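You operate a simulated robot arm through the tools that you are given. There is no shell and no other tool. Be economical: measure what you need, move in short steps, check, and stop when the job is done.

You run a simulated robot arm. Do the job below in one go: nothing can be reset, and whatever is moved stays where it is left.

JOB
Fetch the steel waste can and set it on the white table top. Put the blue arch on the long grey board. Put the can marked "OIL" from the grey table top on the stand shelf. Take the blue tape roll on the grey table top and put it away on the third tool rack shelf from the bottom. Put two of the bent blue tabs from the grey table top on the second store shelf from the bottom. Put the number plate that says "59" from the grey table top on the grey board and the number plate marked "72" on the wooden drawer bench top. Any order will do. Set down upright: can.

The check looks at the end state, three seconds after you hand in, the way a careful person would. Anything else that was tipped, shoved, dropped, spilled or broken makes it a failure.

ROBOT AND FRAMES
A 7-joint arm with a two-finger gripper on a trunk, on a base that drives. Base frame: it is fixed to the floor where the robot stands at the start and does not move with it; the origin is under the middle of the robot, x ahead of it, y to its left, z up. Readings come in m, degrees, newtons and seconds.
With the tool pointing down near the work surface it reaches from about 0.12 to 0.6 m from the robot's upright axis, wherever it stands. Its first joint turns from -166.0 to 166.0 degrees. Places, roughly: bent blue tab (5x3x3 cm) [0.8, -1.1, 0.8]; blue arch [0.5, 0.25, 1.25]; blue tape roll (6x6x3 cm) [1.1, -0.9, 0.8]; can [0.75, -1, 1]; grey board (19x12x1 cm) [0.5, -0.9, 0.8]; long grey board (39x13x3 cm) [3.5, -3.3, 1]; number plate [0.75, -1, 0.75]; second store shelf [5.9, -1.2, 0.5]; stand shelf [0.8, 0.6, 0.4]; third tool rack shelf [5.9, 1.2, 0.9]; white table top (48x25 cm) [1.46, -0.7, 0.96]; wooden drawer bench top [0.7, -3.1, 0.9]. Payload 1.71 kg.
Tool frame: the origin (TCP) lies between the finger pads and is the grasp point; the fingertips stand 0.02 m ahead of it; z points along the fingers, y is the line along which they close. Largest opening 0.096 m; the body of the gripper starts 0.113 m behind the TCP.
Orientation is told as [roll, pitch, yaw] about the base's x, y, z axes, in that order, counted from this pose: with the fingers straight down and closing along the base's y, the tool's x points along the base's -x, its y along +y and its z along -z.

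CONTROLS
- The arm moves only by the tool servo_tool. Its argument "moves" is a list of rows, each a list of 6 numbers: the shift along the tool's x, y, z in units of 150 mm (1.0 is 150 mm), then the turn, a rotation vector about the tool's x, y, z in units of 60 degrees (1.0 is 60 degrees). In form: [[tx, ty, tz, wx, wy, wz], ...]. A call has 1 to 12 rows; each row is the pose to reach, as a shift and turn from the pose commanded when the call began, along the tool's axes at that moment. "gripper" is the opening in per cent of the stroke, from 0 (shut) to 100 (fully open), set as the call begins (left out, the last holds). A call with a number of a shift or a turn outside -1 to 1 is refused whole. Each row takes 0.2 s and may step no farther than 0.05 m and 8.6 degrees from the row before; otherwise, or with a gripper value out of range, the whole call is refused. Where a pose cannot be reached the arm comes as near as it can. A force on the tool above 40 N (or 10 N above the force at the start of the call, whichever is more), or a blocked arm, ends the call early, and 0.2 s more pass. Each finger travels about 0.153 m/s and halts on what it meets, pressing with about 30 N; the grip force reading is that of the motor and also rises with nothing between the fingers. The clock runs only during rows and for 0.2 s after the last one: add rows that repeat a pose to give the fingers time. It gives the time, the measured TCP pose, the force on the tool (base axes), the opening and the grip force at its end, in the units of the frame above (readings bear some noise), with the torque about the TCP (base axes, N m) and any sound that the robot's microphone picked up.
- Cameras (640 x 400 px; columns grow to the right, rows downward): "scene" is now at [0.0337, 0.1143, 1.6722]; the picture's right is [-0.53, -0.85, 0.01], its down [-0.63, 0.38, -0.68] and it looks along [0.57, -0.36, -0.73] (base axes); focal length 252 px, centre (320, 200). "wrist" rides on the gripper at [0.066, 0.014, -0.145] in the tool frame; the picture's right is [-0.21, 0.98, 0.00], its down [-0.88, -0.18, -0.45] and it looks along [-0.44, -0.09, 0.90] (tool axes); focal length 275 px, centre (320, 200).
- camera(camera): a new picture of that camera. It takes no simulated time.
- move_column(by): slides the trunk up (or, below 0, down) by that many m; the arm and the scene camera ride with it, the base frame stays. It gives what a move gives, with no picture.
- roll_base(legs): drives the robot by 1 to 6 legs, each [ahead, turn to the left] in m and degrees, along the robot's own axes; the way and the turn of a leg run together, so that a leg with both is an arc; at most 1.5 m and 180 degrees a leg. The arm and the cameras ride along, it lands a little off, and it stops where it bumps. It gives what a move gives.
- head_to(pan, tilt): turns the head with the scene camera to pan (to the left, within 155 degrees either way) and tilt (down, from -29 to 69), counted from straight ahead of the robot. It gives what a move gives.
- probe_pixels(camera, pixels): for up to 12 pixels [column, row] of the newest picture of that camera ("zoom" is the newest enlarged one), the place [x, y, z] in the base frame of the surface seen there, good to about 0.003 m. It takes no simulated time.
- close_up(camera, box): a new picture of the part [left, top, right, bottom] of that camera's present view, enlarged. It takes no simulated time.
- sign_off(): hands the job in; it is judged then, once.

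Work in short steps. Measure before you move; look again where a grasp or a placing could have gone wrong, and mend it. You have 322 turns and 206 pictures in all, those below and enlarged ones among them. Open the gripper and draw the arm clear of the work before you hand the job in, unless the task says otherwise; then end with one line.

The tools are called by a JSON object that holds its "fn" and its "kwargs". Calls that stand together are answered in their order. servo_tool: Moves the arm, as the interface text tells. Its arguments: {"type":"object","properties":{"moves":{"type":"array","items":{"type":"array","items":{"type":"number"}}},"gripper":{"type":"number"}},"required":["moves"]} The other tools are called the same way: move_column (by) slides the trunk up or down; roll_base (legs) drives the base; head_to (pan, tilt) turns the head that bears the scene camera; camera (camera) takes a picture; probe_pixels (camera, pixels) gives the place of the surface under pixels of a picture; close_up (camera, box) takes an enlarged picture of a part of a camera's view; sign_off () hands the job in.

At the start:

```text
t: 0.0
eef_pos: [0.3883, -0.2045, 1.3772]
tcp_rot: [0.0, 0.1, -0.2]
wrist_force: [0.2, -0.2, 0.1]
ft_torque: [0.01, 0.01, 0.0]
finger_gap: 0.0961
gripper_force: 0.0
trunk travel left (down, up): [-0.275, 0.111]
robot x, y, heading: [0.0019, 0.0029, -0.1]
head pan, tilt: [-31.9, 46.5]
```

scene: 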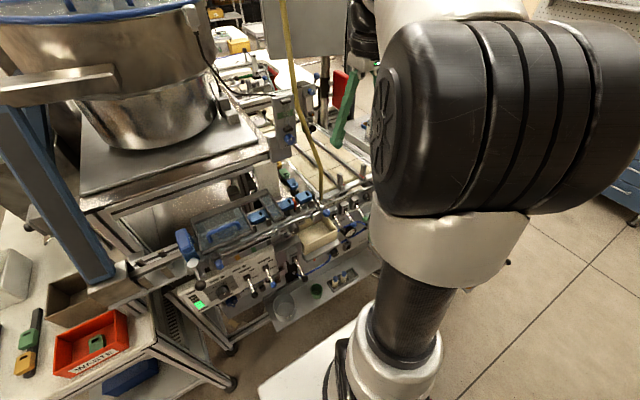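
wrist: 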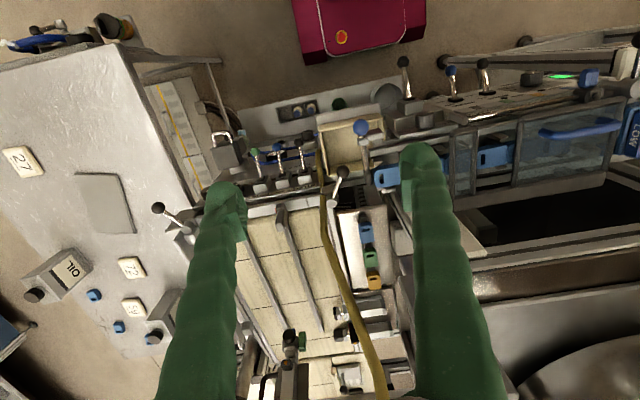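

I'll look around first. The wrist view shows the grey table at left with plates "27", "72" and "59", the OIL can and blue tabs. I'll turn the head to survey the rest.

{"fn": "head_to", "kwargs": {"pan": -60, "tilt": 35}}

{"fn": "camera", "kwargs": {"camera": "scene"}}

{"fn": "head_to", "kwargs": {"pan": 25, "tilt": 35}}

{"fn": "camera", "kwargs": {"camera": "scene"}}

{"fn": "head_to", "kwargs": {"pan": -100, "tilt": 30}}

{"fn": "camera", "kwargs": {"camera": "scene"}}

{"fn": "head_to", "kwargs": {"pan": 90, "tilt": 30}}

{"fn": "camera", "kwargs": {"camera": "scene"}}

```text
t: 0.9
eef_pos: [0.3688, -0.2045, 1.3824]
tcp_rot: [0.0, -0.8, -0.1]
wrist_force: [0.4, 0.5, 0.0]
ft_torque: [-0.04, 0.06, 0.01]
finger_gap: 0.0959
gripper_force: 0.1
trunk travel left (down, up): [-0.275, 0.111]
robot x, y, heading: [0.0024, 0.0029, 0.2]
head pan, tilt: [-60.0, 35.0]
```

```text
203 pictures are left
```

scene: 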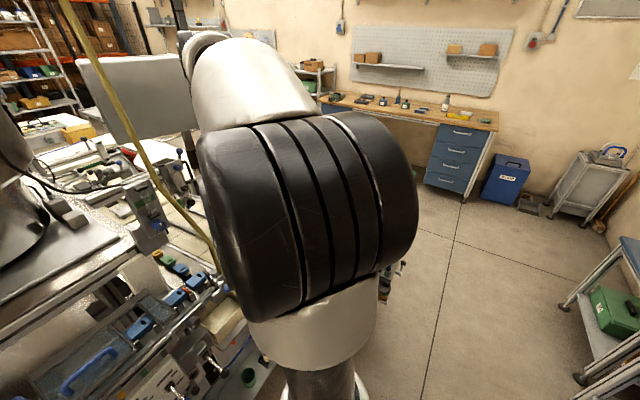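

```text
t: 2.5
eef_pos: [0.368, -0.2054, 1.3822]
tcp_rot: [0.0, -0.8, -0.1]
wrist_force: [-0.5, 0.4, -0.3]
ft_torque: [-0.02, -0.01, 0.02]
finger_gap: 0.0959
gripper_force: 0.0
trunk travel left (down, up): [-0.275, 0.111]
robot x, y, heading: [0.0012, 0.0002, 0.2]
head pan, tilt: [25.0, 35.0]
```

```text
202 pictures are left
```

scene: 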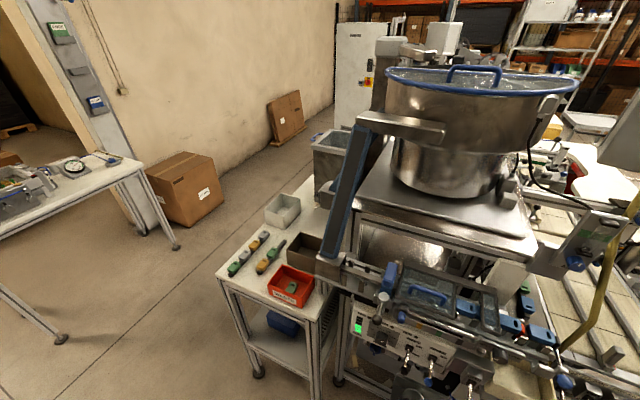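

```text
t: 4.6
eef_pos: [0.3668, -0.2034, 1.3823]
tcp_rot: [0.0, -0.9, -0.1]
wrist_force: [-0.1, 0.4, -0.2]
ft_torque: [-0.01, 0.02, 0.03]
finger_gap: 0.096
gripper_force: 0.0
trunk travel left (down, up): [-0.275, 0.111]
robot x, y, heading: [0.0012, 0.0027, -0.1]
head pan, tilt: [-100.0, 30.0]
```

```text
201 pictures are left
```

scene: 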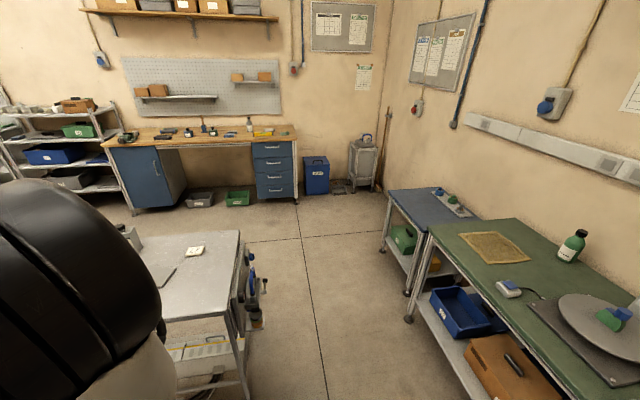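

```text
t: 7.4
eef_pos: [0.3686, -0.2044, 1.3827]
tcp_rot: [0.0, -0.8, -0.1]
wrist_force: [-0.4, -0.9, 0.0]
ft_torque: [0.01, 0.03, 0.01]
finger_gap: 0.0959
gripper_force: 0.1
trunk travel left (down, up): [-0.275, 0.111]
robot x, y, heading: [-0.001, 0.0042, 0.0]
head pan, tilt: [90.0, 30.0]
```

```text
200 pictures are left
```

scene: 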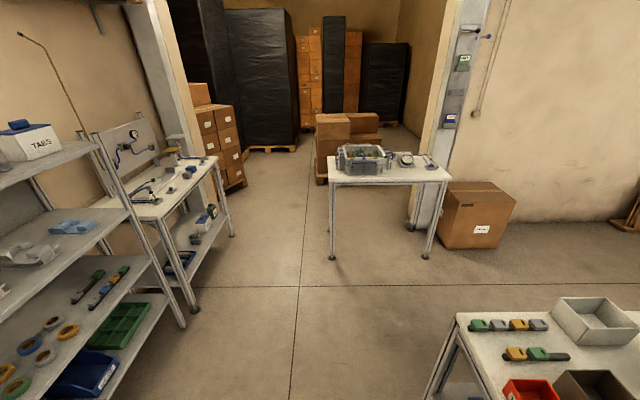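

Next I'll look at the remaining directions: behind on both sides and ahead.

{"fn": "head_to", "kwargs": {"pan": 150, "tilt": 25}}

{"fn": "camera", "kwargs": {"camera": "scene"}}

{"fn": "head_to", "kwargs": {"pan": -150, "tilt": 25}}

{"fn": "camera", "kwargs": {"camera": "scene"}}

{"fn": "head_to", "kwargs": {"pan": 0, "tilt": 15}}

{"fn": "camera", "kwargs": {"camera": "scene"}}

```text
t: 8.7
eef_pos: [0.3677, -0.204, 1.3805]
tcp_rot: [-0.1, -0.8, -0.1]
wrist_force: [0.1, 0.3, -0.1]
ft_torque: [0.01, -0.01, 0.0]
finger_gap: 0.0962
gripper_force: 0.1
trunk travel left (down, up): [-0.275, 0.111]
robot x, y, heading: [-0.003, -0.0027, 0.0]
head pan, tilt: [150.0, 25.0]
```

```text
199 pictures are left
```

scene: 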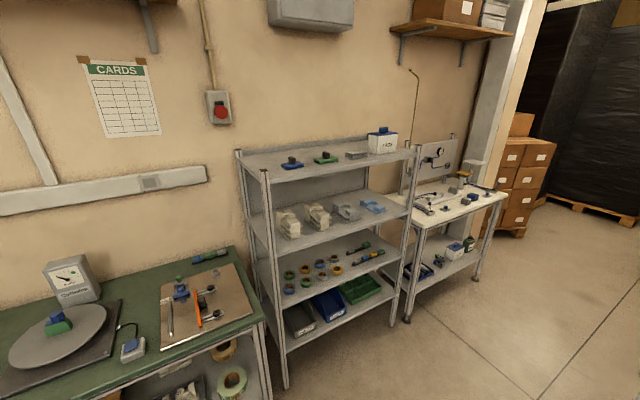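

```text
t: 12.8
eef_pos: [0.368, -0.205, 1.3821]
tcp_rot: [0.0, -0.9, -0.1]
wrist_force: [-0.1, -0.2, 0.2]
ft_torque: [0.0, 0.04, -0.01]
finger_gap: 0.096
gripper_force: 0.1
trunk travel left (down, up): [-0.275, 0.111]
robot x, y, heading: [-0.0024, 0.0037, -0.1]
head pan, tilt: [-150.0, 25.0]
```

```text
198 pictures are left
```

scene: 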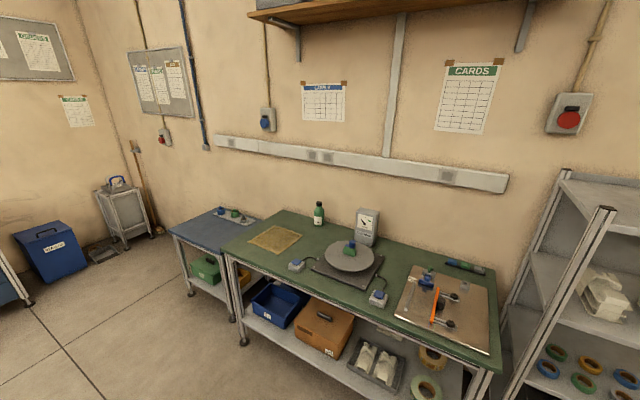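

```text
t: 15.1
eef_pos: [0.3668, -0.2046, 1.3824]
tcp_rot: [0.0, -0.8, -0.1]
wrist_force: [-0.4, -0.4, 0.0]
ft_torque: [0.01, 0.01, -0.01]
finger_gap: 0.0958
gripper_force: 0.0
trunk travel left (down, up): [-0.275, 0.111]
robot x, y, heading: [-0.0012, 0.0022, 0.0]
head pan, tilt: [0.0, 15.0]
```

```text
197 pictures are left
```

scene: 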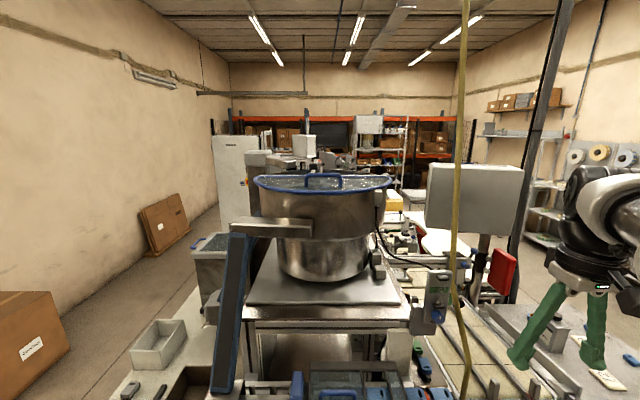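

The blue arch appears at the bowl's rim, near (323,182). I'll zoom in and probe it.

{"fn": "close_up", "kwargs": {"camera": "scene", "box": [220, 120, 420, 245]}}

{"fn": "probe_pixels", "kwargs": {"camera": "scene", "pixels": [[323, 175], [308, 182], [338, 182], [323, 188], [260, 183], [390, 180], [323, 270], [320, 285], [250, 150], [440, 200]]}}

{"fn": "close_up", "kwargs": {"camera": "scene", "box": [360, 120, 560, 245]}}

```text
3.20 times, centred on (320, 182) of scene
```

zoom: 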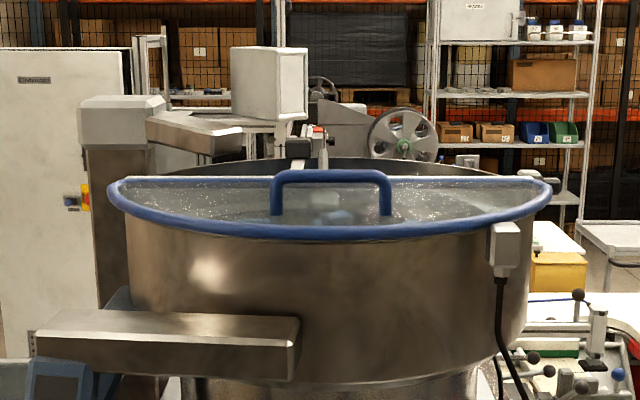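

```text
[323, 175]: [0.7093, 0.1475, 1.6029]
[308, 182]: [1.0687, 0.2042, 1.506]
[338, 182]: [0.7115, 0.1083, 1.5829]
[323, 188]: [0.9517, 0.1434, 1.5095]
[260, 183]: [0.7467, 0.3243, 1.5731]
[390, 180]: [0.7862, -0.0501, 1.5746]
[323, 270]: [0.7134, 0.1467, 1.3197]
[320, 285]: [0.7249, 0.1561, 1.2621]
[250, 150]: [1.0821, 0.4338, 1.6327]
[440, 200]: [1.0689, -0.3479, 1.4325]
```

```text
3.20 times, centred on (460, 182) of scene
```

zoom: 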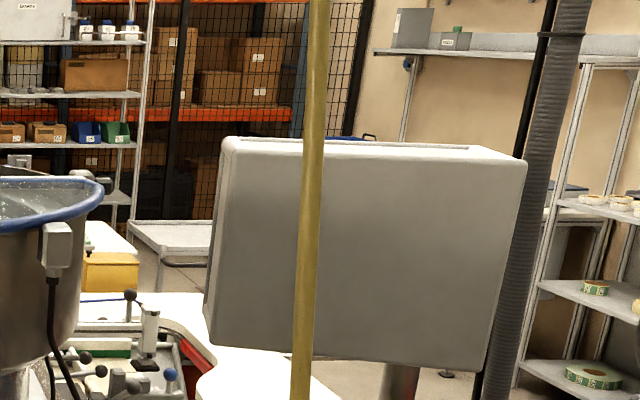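

The bowl handle is at z=1.60, so it is not the arch, which should be around z=1.25. I'll look down at the [0.5, 0.25] area.

{"fn": "head_to", "kwargs": {"pan": 30, "tilt": 50}}

{"fn": "camera", "kwargs": {"camera": "scene"}}

{"fn": "close_up", "kwargs": {"camera": "scene", "box": [260, 200, 640, 400]}}

```text
t: 16.1
eef_pos: [0.3677, -0.2054, 1.3822]
tcp_rot: [0.0, -0.7, -0.1]
wrist_force: [0.4, -1.0, -0.4]
ft_torque: [0.0, 0.0, 0.01]
finger_gap: 0.0958
gripper_force: 0.0
trunk travel left (down, up): [-0.275, 0.111]
robot x, y, heading: [-0.0021, 0.0028, 0.2]
head pan, tilt: [30.0, 50.0]
```

```text
194 pictures are left
```

scene: 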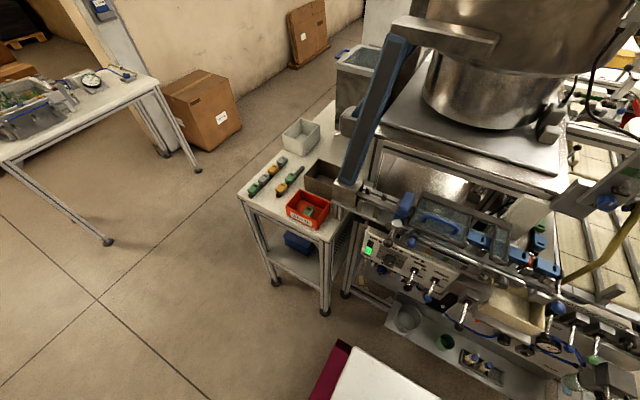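

```text
1.68 times, centred on (450, 300) of scene
```

zoom: 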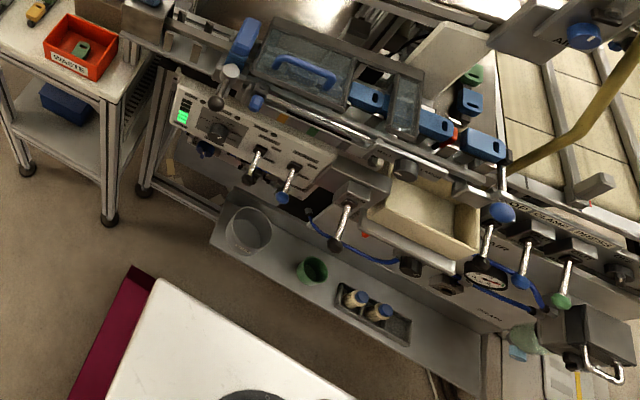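

I'll zoom in on the cover with the blue arch near (435,222) and the low shelf with a steel cup near (407,318).

{"fn": "close_up", "kwargs": {"camera": "scene", "box": [390, 180, 550, 280]}}

{"fn": "close_up", "kwargs": {"camera": "scene", "box": [370, 290, 530, 390]}}

{"fn": "probe_pixels", "kwargs": {"camera": "scene", "pixels": [[424, 215], [441, 222], [458, 231], [407, 305], [407, 328], [445, 343], [415, 340], [300, 255], [360, 360], [300, 180]]}}

```text
4.00 times, centred on (470, 230) of scene
```

zoom: 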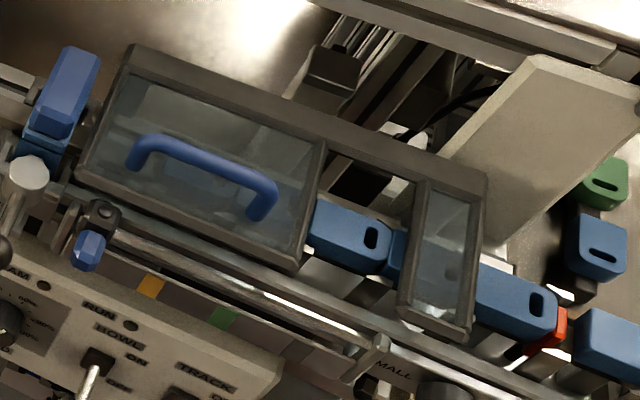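

```text
4.00 times, centred on (450, 340) of scene
```

zoom: 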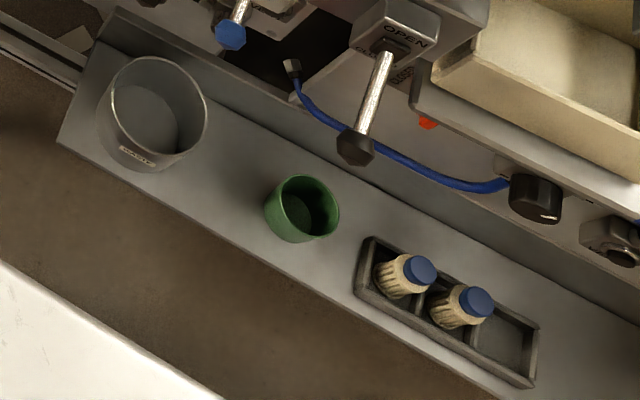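

```text
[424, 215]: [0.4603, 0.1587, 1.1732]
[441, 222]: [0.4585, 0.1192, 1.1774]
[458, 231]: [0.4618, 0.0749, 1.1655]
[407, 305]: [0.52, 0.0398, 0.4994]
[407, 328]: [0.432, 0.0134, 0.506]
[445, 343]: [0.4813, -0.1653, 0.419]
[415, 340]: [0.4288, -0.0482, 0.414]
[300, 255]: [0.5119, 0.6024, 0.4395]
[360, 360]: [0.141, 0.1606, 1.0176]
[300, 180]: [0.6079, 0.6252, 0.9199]
```

The can marked WASTE stands at about [0.47, 0.03] on the low shelf. The arch looks like a handle on the guard lid, so I'll check whether other blue candidates fit better.

{"fn": "probe_pixels", "kwargs": {"camera": "scene", "pixels": [[408, 198], [401, 214], [411, 242], [398, 190], [430, 185], [478, 238], [520, 257], [415, 200]]}}

{"fn": "head_to", "kwargs": {"pan": 20, "tilt": 60}}

{"fn": "camera", "kwargs": {"camera": "scene"}}

{"fn": "close_up", "kwargs": {"camera": "scene", "box": [350, 80, 510, 180]}}

```text
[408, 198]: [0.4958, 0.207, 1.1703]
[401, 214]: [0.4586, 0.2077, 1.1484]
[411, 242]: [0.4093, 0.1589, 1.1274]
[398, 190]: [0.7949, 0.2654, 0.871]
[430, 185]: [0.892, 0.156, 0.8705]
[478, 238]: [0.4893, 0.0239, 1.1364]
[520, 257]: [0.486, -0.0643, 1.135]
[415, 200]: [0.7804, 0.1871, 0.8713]
```

```text
t: 16.9
eef_pos: [0.3674, -0.2045, 1.3811]
tcp_rot: [0.0, -0.7, -0.1]
wrist_force: [-0.3, -0.1, 0.2]
ft_torque: [-0.03, 0.0, -0.01]
finger_gap: 0.096
gripper_force: 0.1
trunk travel left (down, up): [-0.275, 0.111]
robot x, y, heading: [-0.0006, 0.003, -0.0]
head pan, tilt: [20.0, 60.0]
```

```text
190 pictures are left
```

scene: 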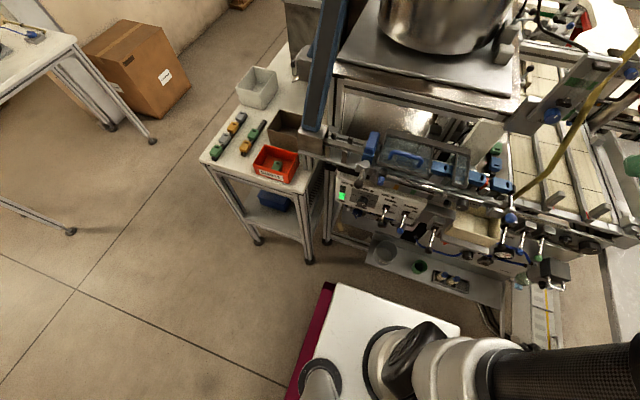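

```text
4.00 times, centred on (430, 130) of scene
```

zoom: 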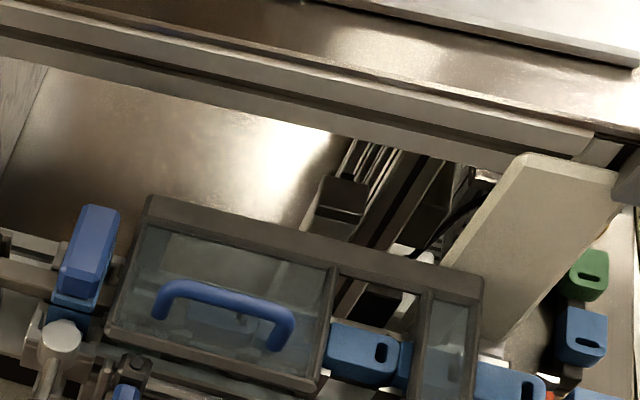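

The arch stands on the lid at about [0.46, 0.12, 1.17]. Now I'll measure the grey table from the wrist camera.

{"fn": "camera", "kwargs": {"camera": "wrist"}}

{"fn": "probe_pixels", "kwargs": {"camera": "wrist", "pixels": [[22, 162], [100, 205], [60, 275], [130, 268], [133, 308], [93, 295], [118, 327], [152, 340], [30, 55], [118, 48], [200, 215]]}}

{"fn": "close_up", "kwargs": {"camera": "wrist", "box": [0, 130, 260, 400]}}

```text
188 pictures are left
```

wrist: 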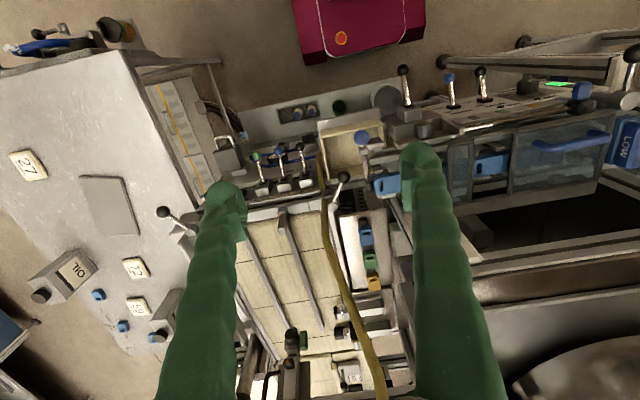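

```text
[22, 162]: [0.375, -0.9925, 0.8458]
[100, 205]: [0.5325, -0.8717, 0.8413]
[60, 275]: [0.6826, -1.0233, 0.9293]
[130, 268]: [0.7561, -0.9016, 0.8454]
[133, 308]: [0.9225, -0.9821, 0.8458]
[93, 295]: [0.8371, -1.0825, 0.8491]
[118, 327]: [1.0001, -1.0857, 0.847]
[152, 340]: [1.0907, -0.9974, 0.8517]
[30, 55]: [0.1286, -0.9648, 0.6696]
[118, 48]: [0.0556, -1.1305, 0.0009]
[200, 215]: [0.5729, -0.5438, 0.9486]
```

```text
1.48 times, centred on (130, 265) of wrist
```

zoom: 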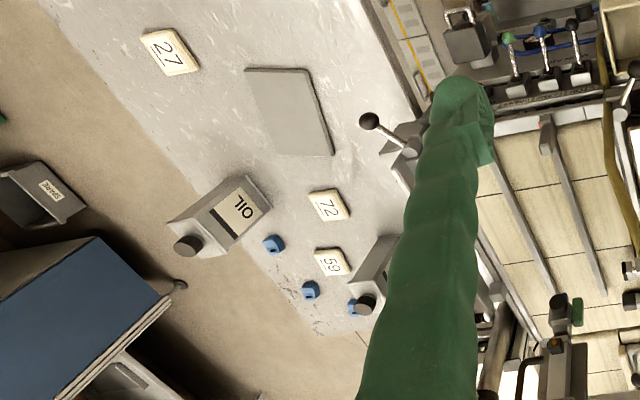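

I'll probe the robot's base footprint in the wrist picture, then move the arm to get the elbow out of the view.

{"fn": "probe_pixels", "kwargs": {"camera": "wrist", "pixels": [[304, 62], [330, 60], [410, 44], [425, 10], [293, 5], [360, 20], [10, 340], [390, 100], [340, 108], [580, 145], [600, 115]]}}

{"fn": "head_to", "kwargs": {"pan": -130, "tilt": 60}}

{"fn": "camera", "kwargs": {"camera": "scene"}}

```text
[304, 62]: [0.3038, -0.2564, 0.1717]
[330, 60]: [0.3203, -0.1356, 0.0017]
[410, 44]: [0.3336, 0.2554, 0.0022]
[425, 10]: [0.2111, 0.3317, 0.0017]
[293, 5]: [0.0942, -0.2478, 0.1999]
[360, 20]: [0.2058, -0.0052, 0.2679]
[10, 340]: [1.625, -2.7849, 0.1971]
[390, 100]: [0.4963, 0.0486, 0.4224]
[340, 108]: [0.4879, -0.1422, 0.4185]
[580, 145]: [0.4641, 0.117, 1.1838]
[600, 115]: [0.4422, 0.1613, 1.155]
```

```text
t: 19.2
eef_pos: [0.368, -0.2049, 1.3819]
tcp_rot: [0.0, -0.8, -0.1]
wrist_force: [-0.5, 0.0, 0.6]
ft_torque: [0.02, -0.03, 0.0]
finger_gap: 0.0959
gripper_force: 0.0
trunk travel left (down, up): [-0.275, 0.111]
robot x, y, heading: [0.0007, 0.0031, -0.2]
head pan, tilt: [-130.0, 60.0]
```

```text
186 pictures are left
```

scene: 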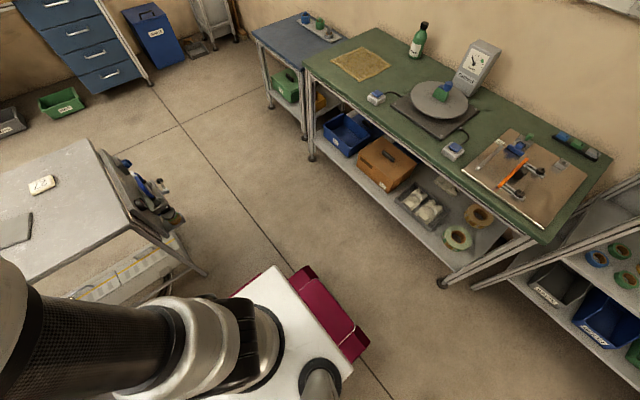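

The base footprint is about ±0.33 × ±0.25 m. I'll start with the arch and move the arm over toward it: +y 0.15 m twice, staying high.

{"fn": "servo_tool", "kwargs": {"moves": [[0, 0.25, 0, 0, 0, 0], [0, 0.5, 0, 0, 0, 0], [0, 0.75, 0, 0, 0, 0], [0, 1, 0, 0, 0, 0]]}}

{"fn": "servo_tool", "kwargs": {"moves": [[0, 0.25, 0, 0, 0, 0], [0, 0.5, 0, 0, 0, 0], [0, 0.75, 0, 0, 0, 0], [0, 1, 0, 0, 0, 0]]}}

{"fn": "camera", "kwargs": {"camera": "wrist"}}

```text
t: 20.2
eef_pos: [0.3677, -0.0525, 1.3836]
tcp_rot: [0.0, -0.8, -0.1]
wrist_force: [0.8, -0.4, 0.9]
ft_torque: [0.01, 0.0, 0.0]
finger_gap: 0.0959
gripper_force: 0.0
trunk travel left (down, up): [-0.275, 0.111]
robot x, y, heading: [-0.0031, -0.0009, 0.2]
head pan, tilt: [-130.0, 60.0]
```

```text
t: 21.2
eef_pos: [0.3682, 0.0943, 1.3812]
tcp_rot: [-0.1, -0.8, -0.1]
wrist_force: [0.6, 0.2, -0.9]
ft_torque: [0.0, 0.03, 0.0]
finger_gap: 0.096
gripper_force: 0.1
trunk travel left (down, up): [-0.275, 0.111]
robot x, y, heading: [-0.0015, 0.0019, 0.0]
head pan, tilt: [-130.0, 60.0]
```

```text
185 pictures are left
```

wrist: 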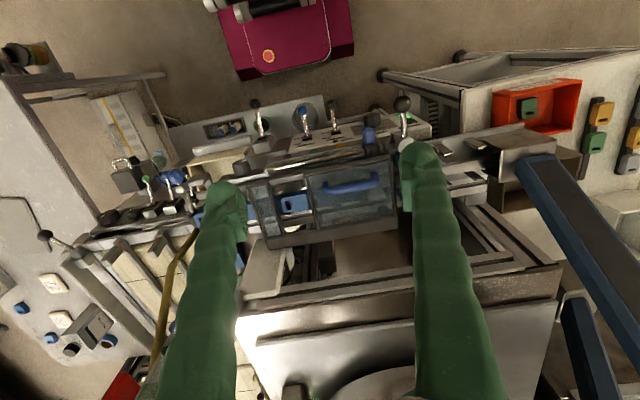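

I'll zoom in on the arch near (350,185) and probe it.

{"fn": "close_up", "kwargs": {"camera": "wrist", "box": [250, 90, 450, 230]}}

{"fn": "probe_pixels", "kwargs": {"camera": "wrist", "pixels": [[324, 188], [350, 186], [376, 178], [335, 205], [365, 205], [385, 200], [325, 218], [304, 115], [340, 170], [300, 205]]}}

```text
2.86 times, centred on (350, 160) of wrist
```

zoom: 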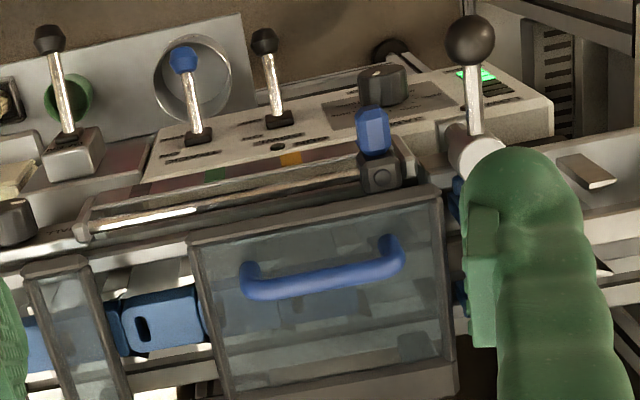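

```text
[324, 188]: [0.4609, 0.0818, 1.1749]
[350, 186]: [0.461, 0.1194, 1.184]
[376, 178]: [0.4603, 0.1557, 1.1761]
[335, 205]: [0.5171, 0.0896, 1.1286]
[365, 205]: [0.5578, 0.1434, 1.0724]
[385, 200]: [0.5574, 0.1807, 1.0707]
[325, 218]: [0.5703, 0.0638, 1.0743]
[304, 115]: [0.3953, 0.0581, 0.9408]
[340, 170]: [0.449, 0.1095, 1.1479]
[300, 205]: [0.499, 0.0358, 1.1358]
```

The lid handle at y≈0.12 fits the stated spot only roughly. A blue block also sits at [0.49, 0.21, 1.17], so I'll look closely at both before choosing.

{"fn": "head_to", "kwargs": {"pan": 28, "tilt": 42}}

{"fn": "camera", "kwargs": {"camera": "scene"}}

{"fn": "close_up", "kwargs": {"camera": "wrist", "box": [360, 90, 560, 230]}}

```text
t: 23.6
eef_pos: [0.3684, 0.0941, 1.3804]
tcp_rot: [0.0, -0.7, -0.1]
wrist_force: [0.7, -0.2, 0.0]
ft_torque: [0.01, 0.01, 0.03]
finger_gap: 0.0961
gripper_force: 0.1
trunk travel left (down, up): [-0.275, 0.111]
robot x, y, heading: [-0.0001, 0.0012, -0.0]
head pan, tilt: [28.0, 42.0]
```

```text
183 pictures are left
```

scene: 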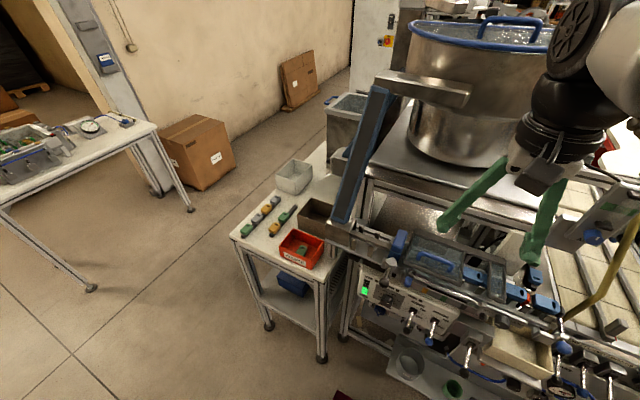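

```text
2.86 times, centred on (460, 160) of wrist
```

zoom: 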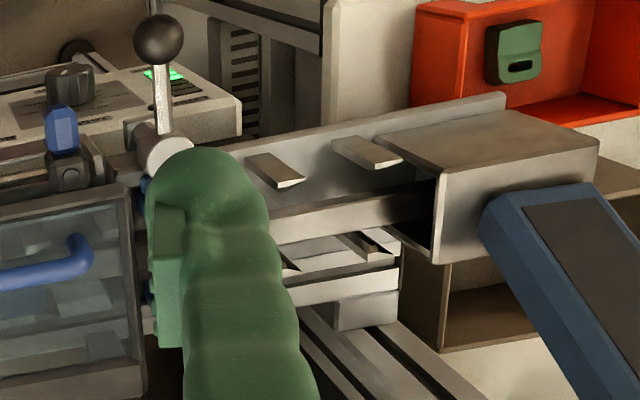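

{"fn": "close_up", "kwargs": {"camera": "scene", "box": [370, 220, 450, 270]}}

{"fn": "close_up", "kwargs": {"camera": "scene", "box": [410, 235, 490, 285]}}

```text
8.00 times, centred on (410, 245) of scene
```

zoom: 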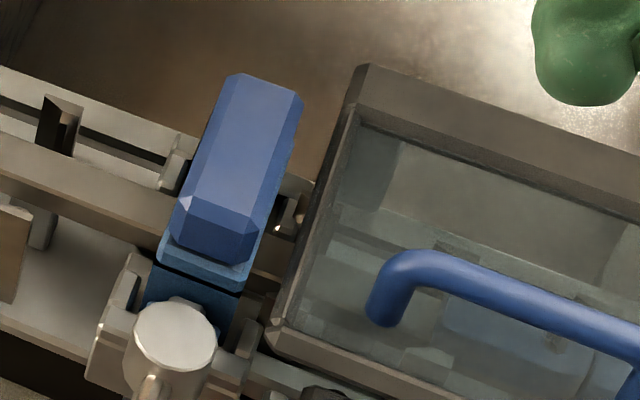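

```text
8.00 times, centred on (450, 260) of scene
```

zoom: 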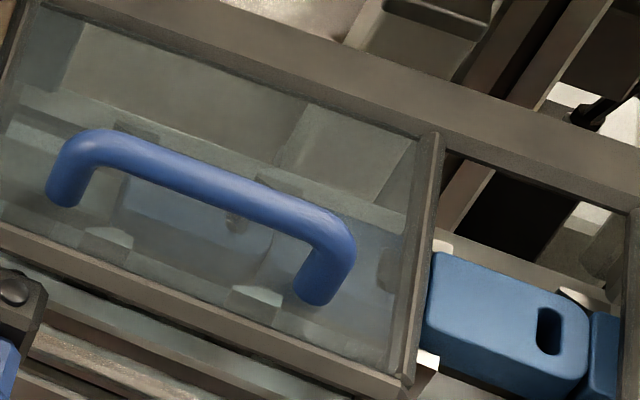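

The handle-shaped bar is the only arch here, so I'll treat it as the target. I'll turn the tool 90° about its axis so the fingers close along x.

{"fn": "servo_tool", "kwargs": {"moves": [[0, 0, 0, 0, 0, 0.125], [0, 0, 0, 0, 0, 0.25], [0, 0, 0, 0, 0, 0.375], [0, 0, 0, 0, 0, 0.5], [0, 0, 0, 0, 0, 0.625], [0, 0, 0, 0, 0, 0.75], [0, 0, 0, 0, 0, 0.875], [0, 0, 0, 0, 0, 1]], "gripper": 50}}

{"fn": "servo_tool", "kwargs": {"moves": [[0, 0, 0, 0, 0, 0.125], [0, 0, 0, 0, 0, 0.25], [0, 0, 0, 0, 0, 0.375], [0, 0, 0, 0, 0, 0.5]]}}

```text
t: 25.4
eef_pos: [0.3682, 0.0949, 1.3819]
tcp_rot: [0.7, -0.5, -60.1]
wrist_force: [-0.6, 0.1, -0.3]
ft_torque: [0.04, -0.01, 0.0]
finger_gap: 0.0481
gripper_force: 0.1
trunk travel left (down, up): [-0.275, 0.111]
robot x, y, heading: [0.0017, 0.0051, 0.1]
head pan, tilt: [28.0, 42.0]
```

```text
t: 26.4
eef_pos: [0.3692, 0.095, 1.3829]
tcp_rot: [0.8, 0.0, -90.3]
wrist_force: [-0.4, 0.8, 0.7]
ft_torque: [-0.02, -0.01, 0.02]
finger_gap: 0.0479
gripper_force: 0.0
trunk travel left (down, up): [-0.275, 0.111]
robot x, y, heading: [-0.0015, 0.0037, -0.2]
head pan, tilt: [28.0, 42.0]
```

Now move above the arch at (0.461, 0.119) and down to z≈1.25.

{"fn": "servo_tool", "kwargs": {"moves": [[0.08, 0.3, 0, 0, 0, 0], [0.16, 0.61, 0, 0, 0, 0], [0.16, 0.61, 0.3, 0, 0, 0], [0.16, 0.61, 0.6, 0, 0, 0], [0.16, 0.61, 0.88, 0, 0, 0]]}}

{"fn": "camera", "kwargs": {"camera": "wrist"}}

{"fn": "camera", "kwargs": {"camera": "scene"}}

```text
t: 27.6
eef_pos: [0.4618, 0.1147, 1.2524]
tcp_rot: [0.9, 0.0, -90.1]
wrist_force: [0.5, 0.3, 0.2]
ft_torque: [0.03, -0.01, -0.01]
finger_gap: 0.0481
gripper_force: 0.1
trunk travel left (down, up): [-0.275, 0.111]
robot x, y, heading: [0.0009, -0.0006, 0.1]
head pan, tilt: [28.0, 42.0]
```

```text
179 pictures are left
```

wrist: 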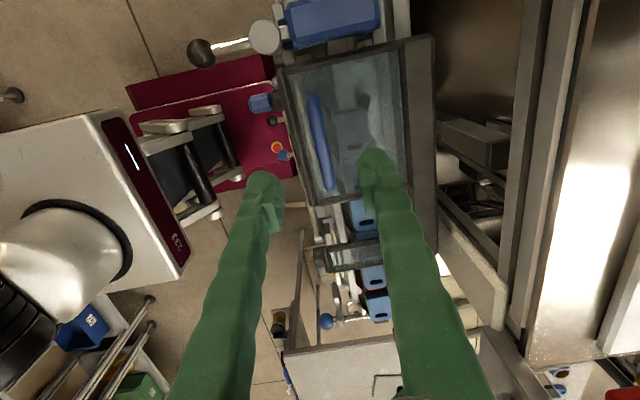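

```text
178 pictures are left
```

scene: 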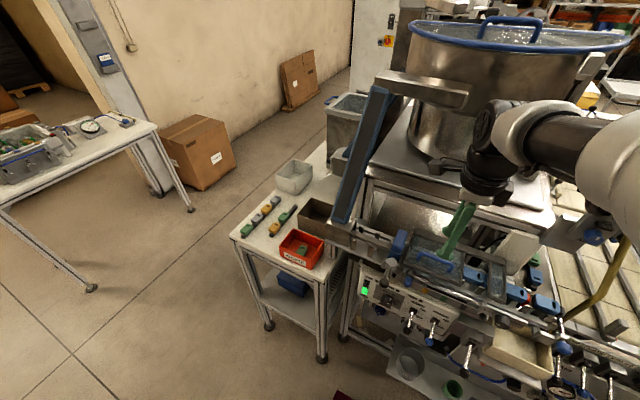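

I'll refine the arch position from this closer view.

{"fn": "probe_pixels", "kwargs": {"camera": "wrist", "pixels": [[313, 100], [319, 140], [327, 183], [350, 70], [300, 140], [340, 195], [400, 100], [100, 180], [180, 270]]}}

{"fn": "close_up", "kwargs": {"camera": "wrist", "box": [240, 0, 460, 220]}}

```text
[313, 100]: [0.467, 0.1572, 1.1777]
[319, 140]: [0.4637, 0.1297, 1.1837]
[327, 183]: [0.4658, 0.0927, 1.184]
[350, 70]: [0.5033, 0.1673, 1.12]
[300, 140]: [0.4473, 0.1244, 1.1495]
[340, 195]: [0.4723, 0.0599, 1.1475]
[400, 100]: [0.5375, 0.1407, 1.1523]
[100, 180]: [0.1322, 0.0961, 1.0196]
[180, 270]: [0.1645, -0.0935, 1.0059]
```

```text
1.82 times, centred on (350, 110) of wrist
```

zoom: 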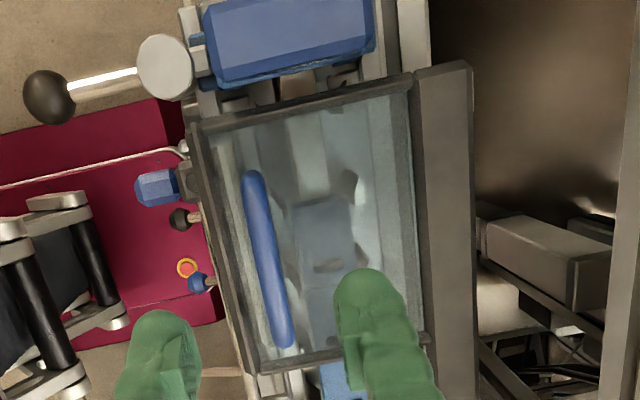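

Descend to z≈1.181 and close on the bar.

{"fn": "servo_tool", "kwargs": {"moves": [[0.03, 0.015, 0.2, 0, 0, 0], [0.03, 0.015, 0.4, 0, 0, 0], [0.03, 0.015, 0.475, 0, 0, 0]]}}

{"fn": "servo_tool", "kwargs": {"moves": [[0, 0, 0, 0, 0, 0], [0, 0, 0, 0, 0, 0], [0, 0, 0, 0, 0, 0]], "gripper": 0}}

```text
t: 28.4
eef_pos: [0.4651, 0.1206, 1.1796]
tcp_rot: [0.8, -0.1, -90.1]
wrist_force: [-0.3, 0.3, 0.2]
ft_torque: [0.01, -0.03, -0.04]
finger_gap: 0.0479
gripper_force: 0.1
trunk travel left (down, up): [-0.275, 0.111]
robot x, y, heading: [-0.0023, -0.0012, -0.0]
head pan, tilt: [28.0, 42.0]
```

```text
t: 29.2
eef_pos: [0.4648, 0.1202, 1.181]
tcp_rot: [0.8, 0.2, -90.1]
wrist_force: [-2.5, -0.4, -0.9]
ft_torque: [-0.11, 0.07, -0.04]
finger_gap: 0.006
gripper_force: 33.9
trunk travel left (down, up): [-0.275, 0.111]
robot x, y, heading: [0.0026, 0.0049, 0.1]
head pan, tilt: [28.0, 42.0]
```

The fingers grip something 6 mm thick. I'll lift 15 mm gently and check the force.

{"fn": "servo_tool", "kwargs": {"moves": [[0, 0, -0.03, 0, 0, 0], [0, 0, -0.06, 0, 0, 0], [0, 0, -0.1, 0, 0, 0]]}}

{"fn": "close_up", "kwargs": {"camera": "wrist", "box": [240, 0, 460, 220]}}

```text
t: 30.0
eef_pos: [0.4706, 0.1205, 1.1919]
tcp_rot: [0.9, 0.0, -90.2]
wrist_force: [23.1, -10.3, -12.6]
ft_torque: [-0.36, 0.02, 0.06]
finger_gap: 0.0061
gripper_force: 34.3
trunk travel left (down, up): [-0.275, 0.111]
robot x, y, heading: [-0.0006, 0.0034, -0.0]
head pan, tilt: [28.0, 42.0]
```

```text
1.82 times, centred on (350, 110) of wrist
```

zoom: 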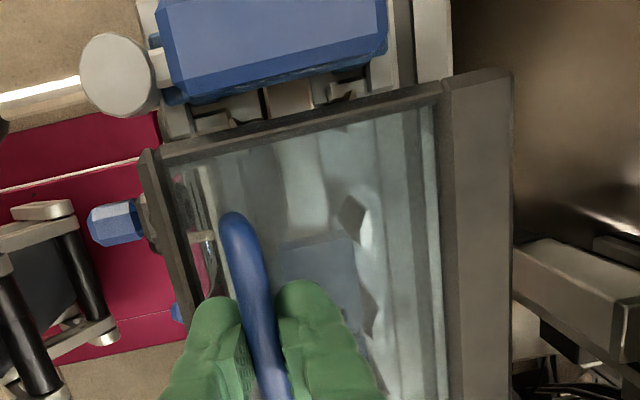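

The force and the view show the lid tilting up on a hinge: this is the lid's fixed handle, not a loose arch. I'll lower it back the same way and release.

{"fn": "servo_tool", "kwargs": {"moves": [[0, 0, 0.03, 0, 0, 0], [0, 0, 0.06, 0, 0, 0], [0, 0, 0.09, 0, 0, 0]]}}

{"fn": "camera", "kwargs": {"camera": "scene"}}

```text
t: 30.8
eef_pos: [0.4659, 0.1208, 1.1807]
tcp_rot: [0.7, 0.0, -90.1]
wrist_force: [6.3, -16.0, 0.2]
ft_torque: [-0.29, -0.03, -0.02]
finger_gap: 0.0061
gripper_force: 34.2
trunk travel left (down, up): [-0.275, 0.111]
robot x, y, heading: [-0.0012, 0.002, -0.0]
head pan, tilt: [28.0, 42.0]
```

```text
175 pictures are left
```

scene: 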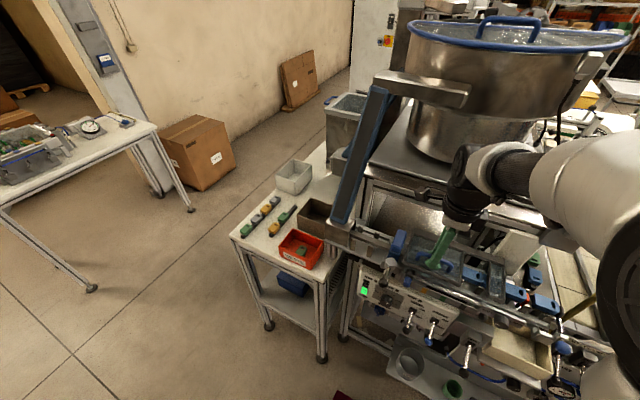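

{"fn": "servo_tool", "kwargs": {"moves": [[0, 0, 0, 0, 0, 0], [0, 0, 0, 0, 0, 0]], "gripper": 50}}

{"fn": "servo_tool", "kwargs": {"moves": [[0, 0, -0.25, 0, 0, 0], [0, 0, -0.5, 0, 0, 0], [0, 0, -0.75, 0, 0, 0], [0, 0, -1, 0, 0, 0]]}}

{"fn": "close_up", "kwargs": {"camera": "wrist", "box": [220, 0, 460, 220]}}

{"fn": "camera", "kwargs": {"camera": "wrist"}}

```text
t: 31.4
eef_pos: [0.4655, 0.1254, 1.1807]
tcp_rot: [0.8, 0.0, -90.1]
wrist_force: [0.0, 0.5, -0.5]
ft_torque: [-0.02, -0.03, 0.01]
finger_gap: 0.048
gripper_force: 0.0
trunk travel left (down, up): [-0.275, 0.111]
robot x, y, heading: [-0.0004, 0.001, -0.0]
head pan, tilt: [28.0, 42.0]
```

```text
t: 32.4
eef_pos: [0.4623, 0.1235, 1.3306]
tcp_rot: [0.9, -0.1, -90.1]
wrist_force: [0.2, -0.3, -1.0]
ft_torque: [0.04, 0.0, 0.0]
finger_gap: 0.048
gripper_force: 0.1
trunk travel left (down, up): [-0.275, 0.111]
robot x, y, heading: [-0.0004, 0.0042, 0.1]
head pan, tilt: [28.0, 42.0]
```

```text
1.82 times, centred on (340, 110) of wrist
```

zoom: 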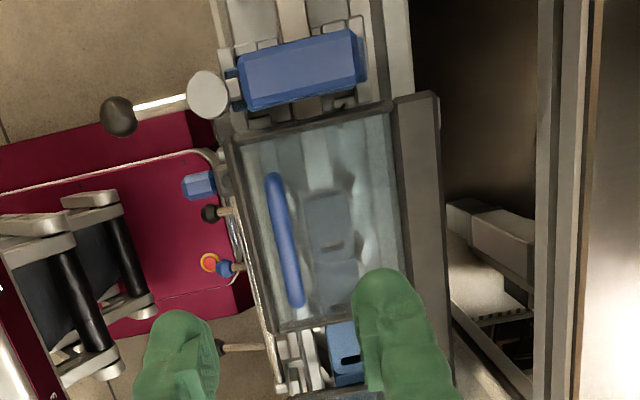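

```text
173 pictures are left
```

wrist: 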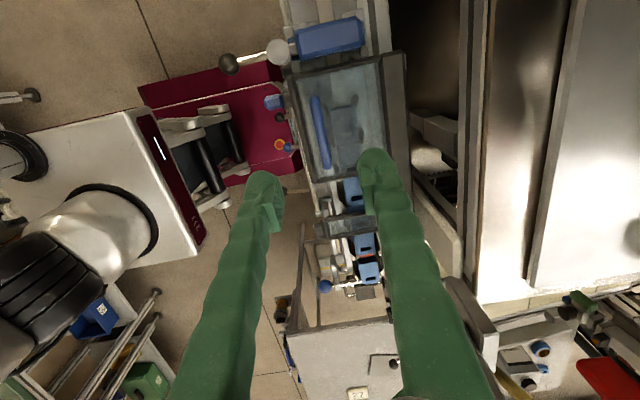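

The lid looks closed again. The other candidate is the blue block straddling the track at about [0.49, 0.21, 1.17]. I'll turn back to yaw 0 and look at it from the front right.

{"fn": "servo_tool", "kwargs": {"moves": [[0, -0.15, -0.2, 0, 0, -0.125], [-0.15, -0.3, -0.3, 0, 0, -0.25], [-0.3, -0.45, -0.3, 0, 0, -0.375], [-0.45, -0.6, -0.3, 0, 0, -0.5], [-0.6, -0.6, -0.3, 0, 0, -0.625], [-0.8, -0.6, -0.3, 0, 0, -0.75], [-1, -0.6, -0.3, 0, 0, -0.875], [-1, -0.6, -0.3, 0, 0, -1]]}}

{"fn": "servo_tool", "kwargs": {"moves": [[0, 0, 0, 0, 0, -0.125], [0, 0, 0, 0, 0, -0.25], [0, 0, 0, 0, 0, -0.375], [0, 0, 0, 0, 0, -0.5]]}}

{"fn": "camera", "kwargs": {"camera": "wrist"}}

```text
t: 34.2
eef_pos: [0.3705, -0.0272, 1.3754]
tcp_rot: [0.4, -0.7, -30.0]
wrist_force: [0.5, 0.1, 0.5]
ft_torque: [0.0, 0.01, 0.02]
finger_gap: 0.048
gripper_force: 0.1
trunk travel left (down, up): [-0.275, 0.111]
robot x, y, heading: [0.0007, 0.0047, 0.1]
head pan, tilt: [28.0, 42.0]
```

```text
t: 35.2
eef_pos: [0.3722, -0.0256, 1.3751]
tcp_rot: [0.0, -0.9, 0.0]
wrist_force: [-0.1, -0.7, 0.2]
ft_torque: [0.01, 0.04, 0.01]
finger_gap: 0.0478
gripper_force: 0.0
trunk travel left (down, up): [-0.275, 0.111]
robot x, y, heading: [-0.0012, 0.0035, 0.1]
head pan, tilt: [28.0, 42.0]
```

```text
172 pictures are left
```

wrist: 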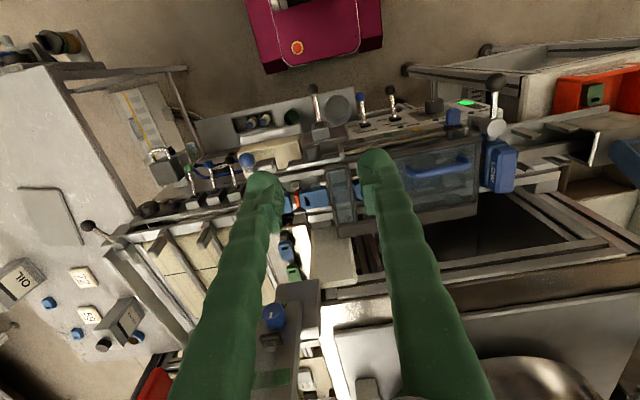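

{"fn": "close_up", "kwargs": {"camera": "wrist", "box": [440, 80, 600, 220]}}

{"fn": "close_up", "kwargs": {"camera": "wrist", "box": [0, 220, 180, 400]}}

```text
2.86 times, centred on (520, 150) of wrist
```

zoom: 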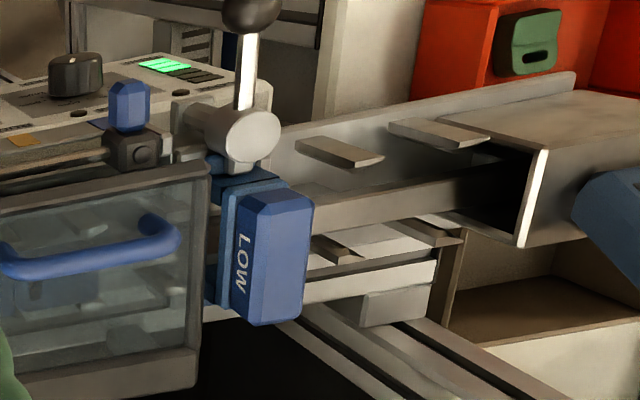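

```text
2.22 times, centred on (90, 310) of wrist
```

zoom: 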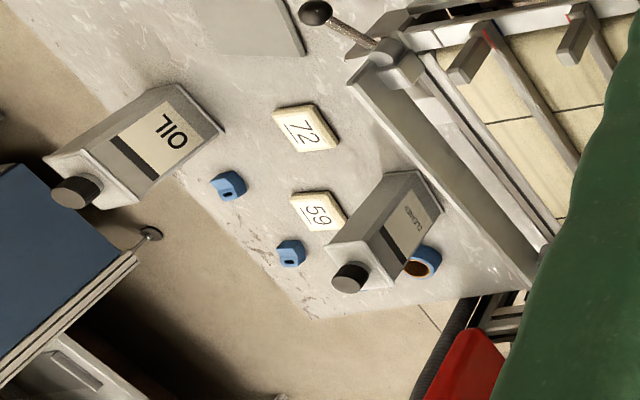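

The block marked "LOW" bridges the track, so it is the arch, with a ball lever next to it that may clamp it. I'll move closer to inspect it.

{"fn": "servo_tool", "kwargs": {"moves": [[0, 0.3, 0, 0, 0, 0], [0, 0.6, 0, 0, 0, 0], [0, 0.9, 0, 0, 0, 0]]}}

{"fn": "servo_tool", "kwargs": {"moves": [[0.1, 0.3, 0.2, 0, 0, 0], [0.2, 0.6, 0.4, 0, 0, 0], [0.3, 0.9, 0.4, 0, 0, 0]]}}

{"fn": "close_up", "kwargs": {"camera": "wrist", "box": [200, 60, 440, 300]}}

{"fn": "camera", "kwargs": {"camera": "wrist"}}

```text
t: 36.0
eef_pos: [0.3698, 0.111, 1.3759]
tcp_rot: [0.0, -0.8, -0.1]
wrist_force: [0.7, 0.6, 0.3]
ft_torque: [-0.04, 0.0, 0.0]
finger_gap: 0.0479
gripper_force: 0.0
trunk travel left (down, up): [-0.275, 0.111]
robot x, y, heading: [-0.0007, 0.0056, -0.2]
head pan, tilt: [28.0, 42.0]
```

```text
refused: row 1 steps farther than a row can; nothing moved
```

```text
1.67 times, centred on (320, 180) of wrist
```

zoom: 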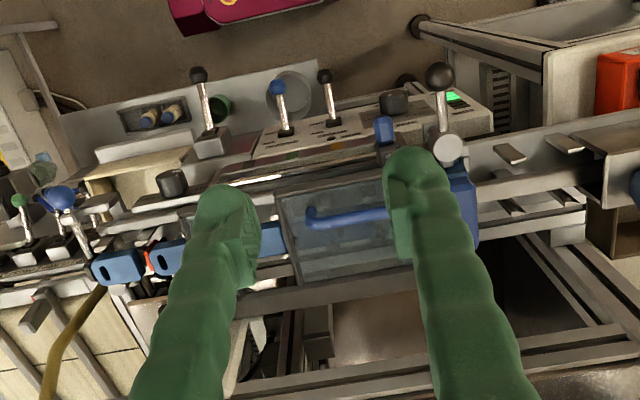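

```text
168 pictures are left
```

wrist: 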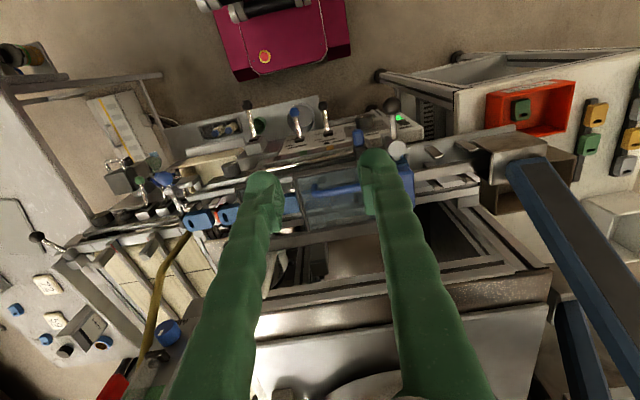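

{"fn": "servo_tool", "kwargs": {"moves": [[0, 0.25, 0.1, 0, 0, 0], [0.0, 0.5, 0.2, 0, 0, 0], [0.0, 0.75, 0.3, 0, 0, 0], [0.0, 0.95, 0.35, 0, 0, 0]], "gripper": 100}}

{"fn": "close_up", "kwargs": {"camera": "wrist", "box": [220, 80, 420, 220]}}

```text
t: 37.0
eef_pos: [0.3731, 0.2529, 1.3227]
tcp_rot: [0.0, -0.8, -0.2]
wrist_force: [0.7, -0.4, -0.3]
ft_torque: [-0.01, 0.04, -0.01]
finger_gap: 0.0959
gripper_force: 0.1
trunk travel left (down, up): [-0.275, 0.111]
robot x, y, heading: [0.0004, 0.0015, -0.1]
head pan, tilt: [28.0, 42.0]
```

```text
2.86 times, centred on (320, 150) of wrist
```

zoom: 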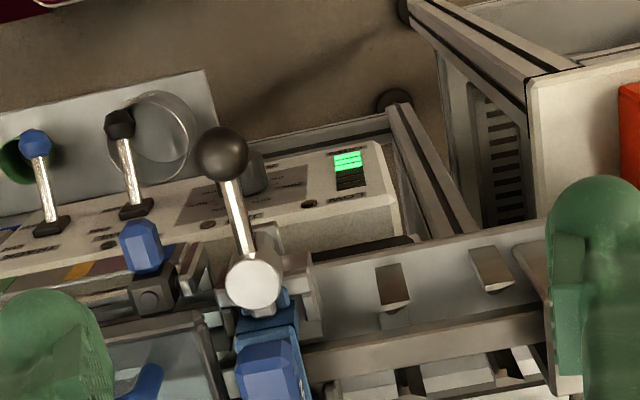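

{"fn": "servo_tool", "kwargs": {"moves": [[0.25, -0.1, 0, 0, 0, 0], [0.5, -0.2, 0, 0, 0, 0], [0.5, -0.2, 0.25, 0, 0, 0]]}}

{"fn": "close_up", "kwargs": {"camera": "wrist", "box": [240, 120, 420, 300]}}

```text
t: 37.8
eef_pos: [0.2993, 0.2231, 1.2847]
tcp_rot: [-0.1, -0.8, -0.1]
wrist_force: [0.0, 0.4, -1.5]
ft_torque: [-0.03, 0.01, 0.0]
finger_gap: 0.0957
gripper_force: 0.1
trunk travel left (down, up): [-0.275, 0.111]
robot x, y, heading: [0.0029, 0.0002, 0.1]
head pan, tilt: [28.0, 42.0]
```

```text
2.22 times, centred on (330, 210) of wrist
```

zoom: 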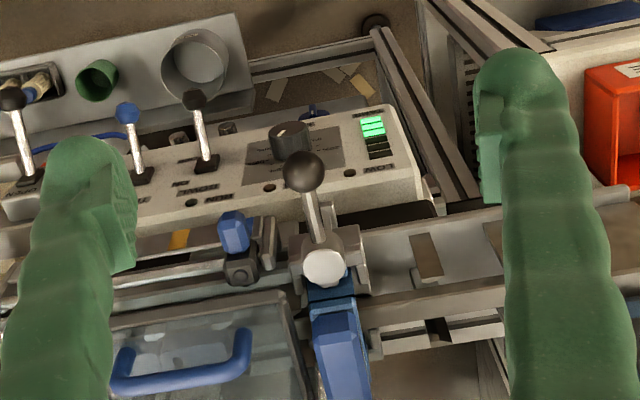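

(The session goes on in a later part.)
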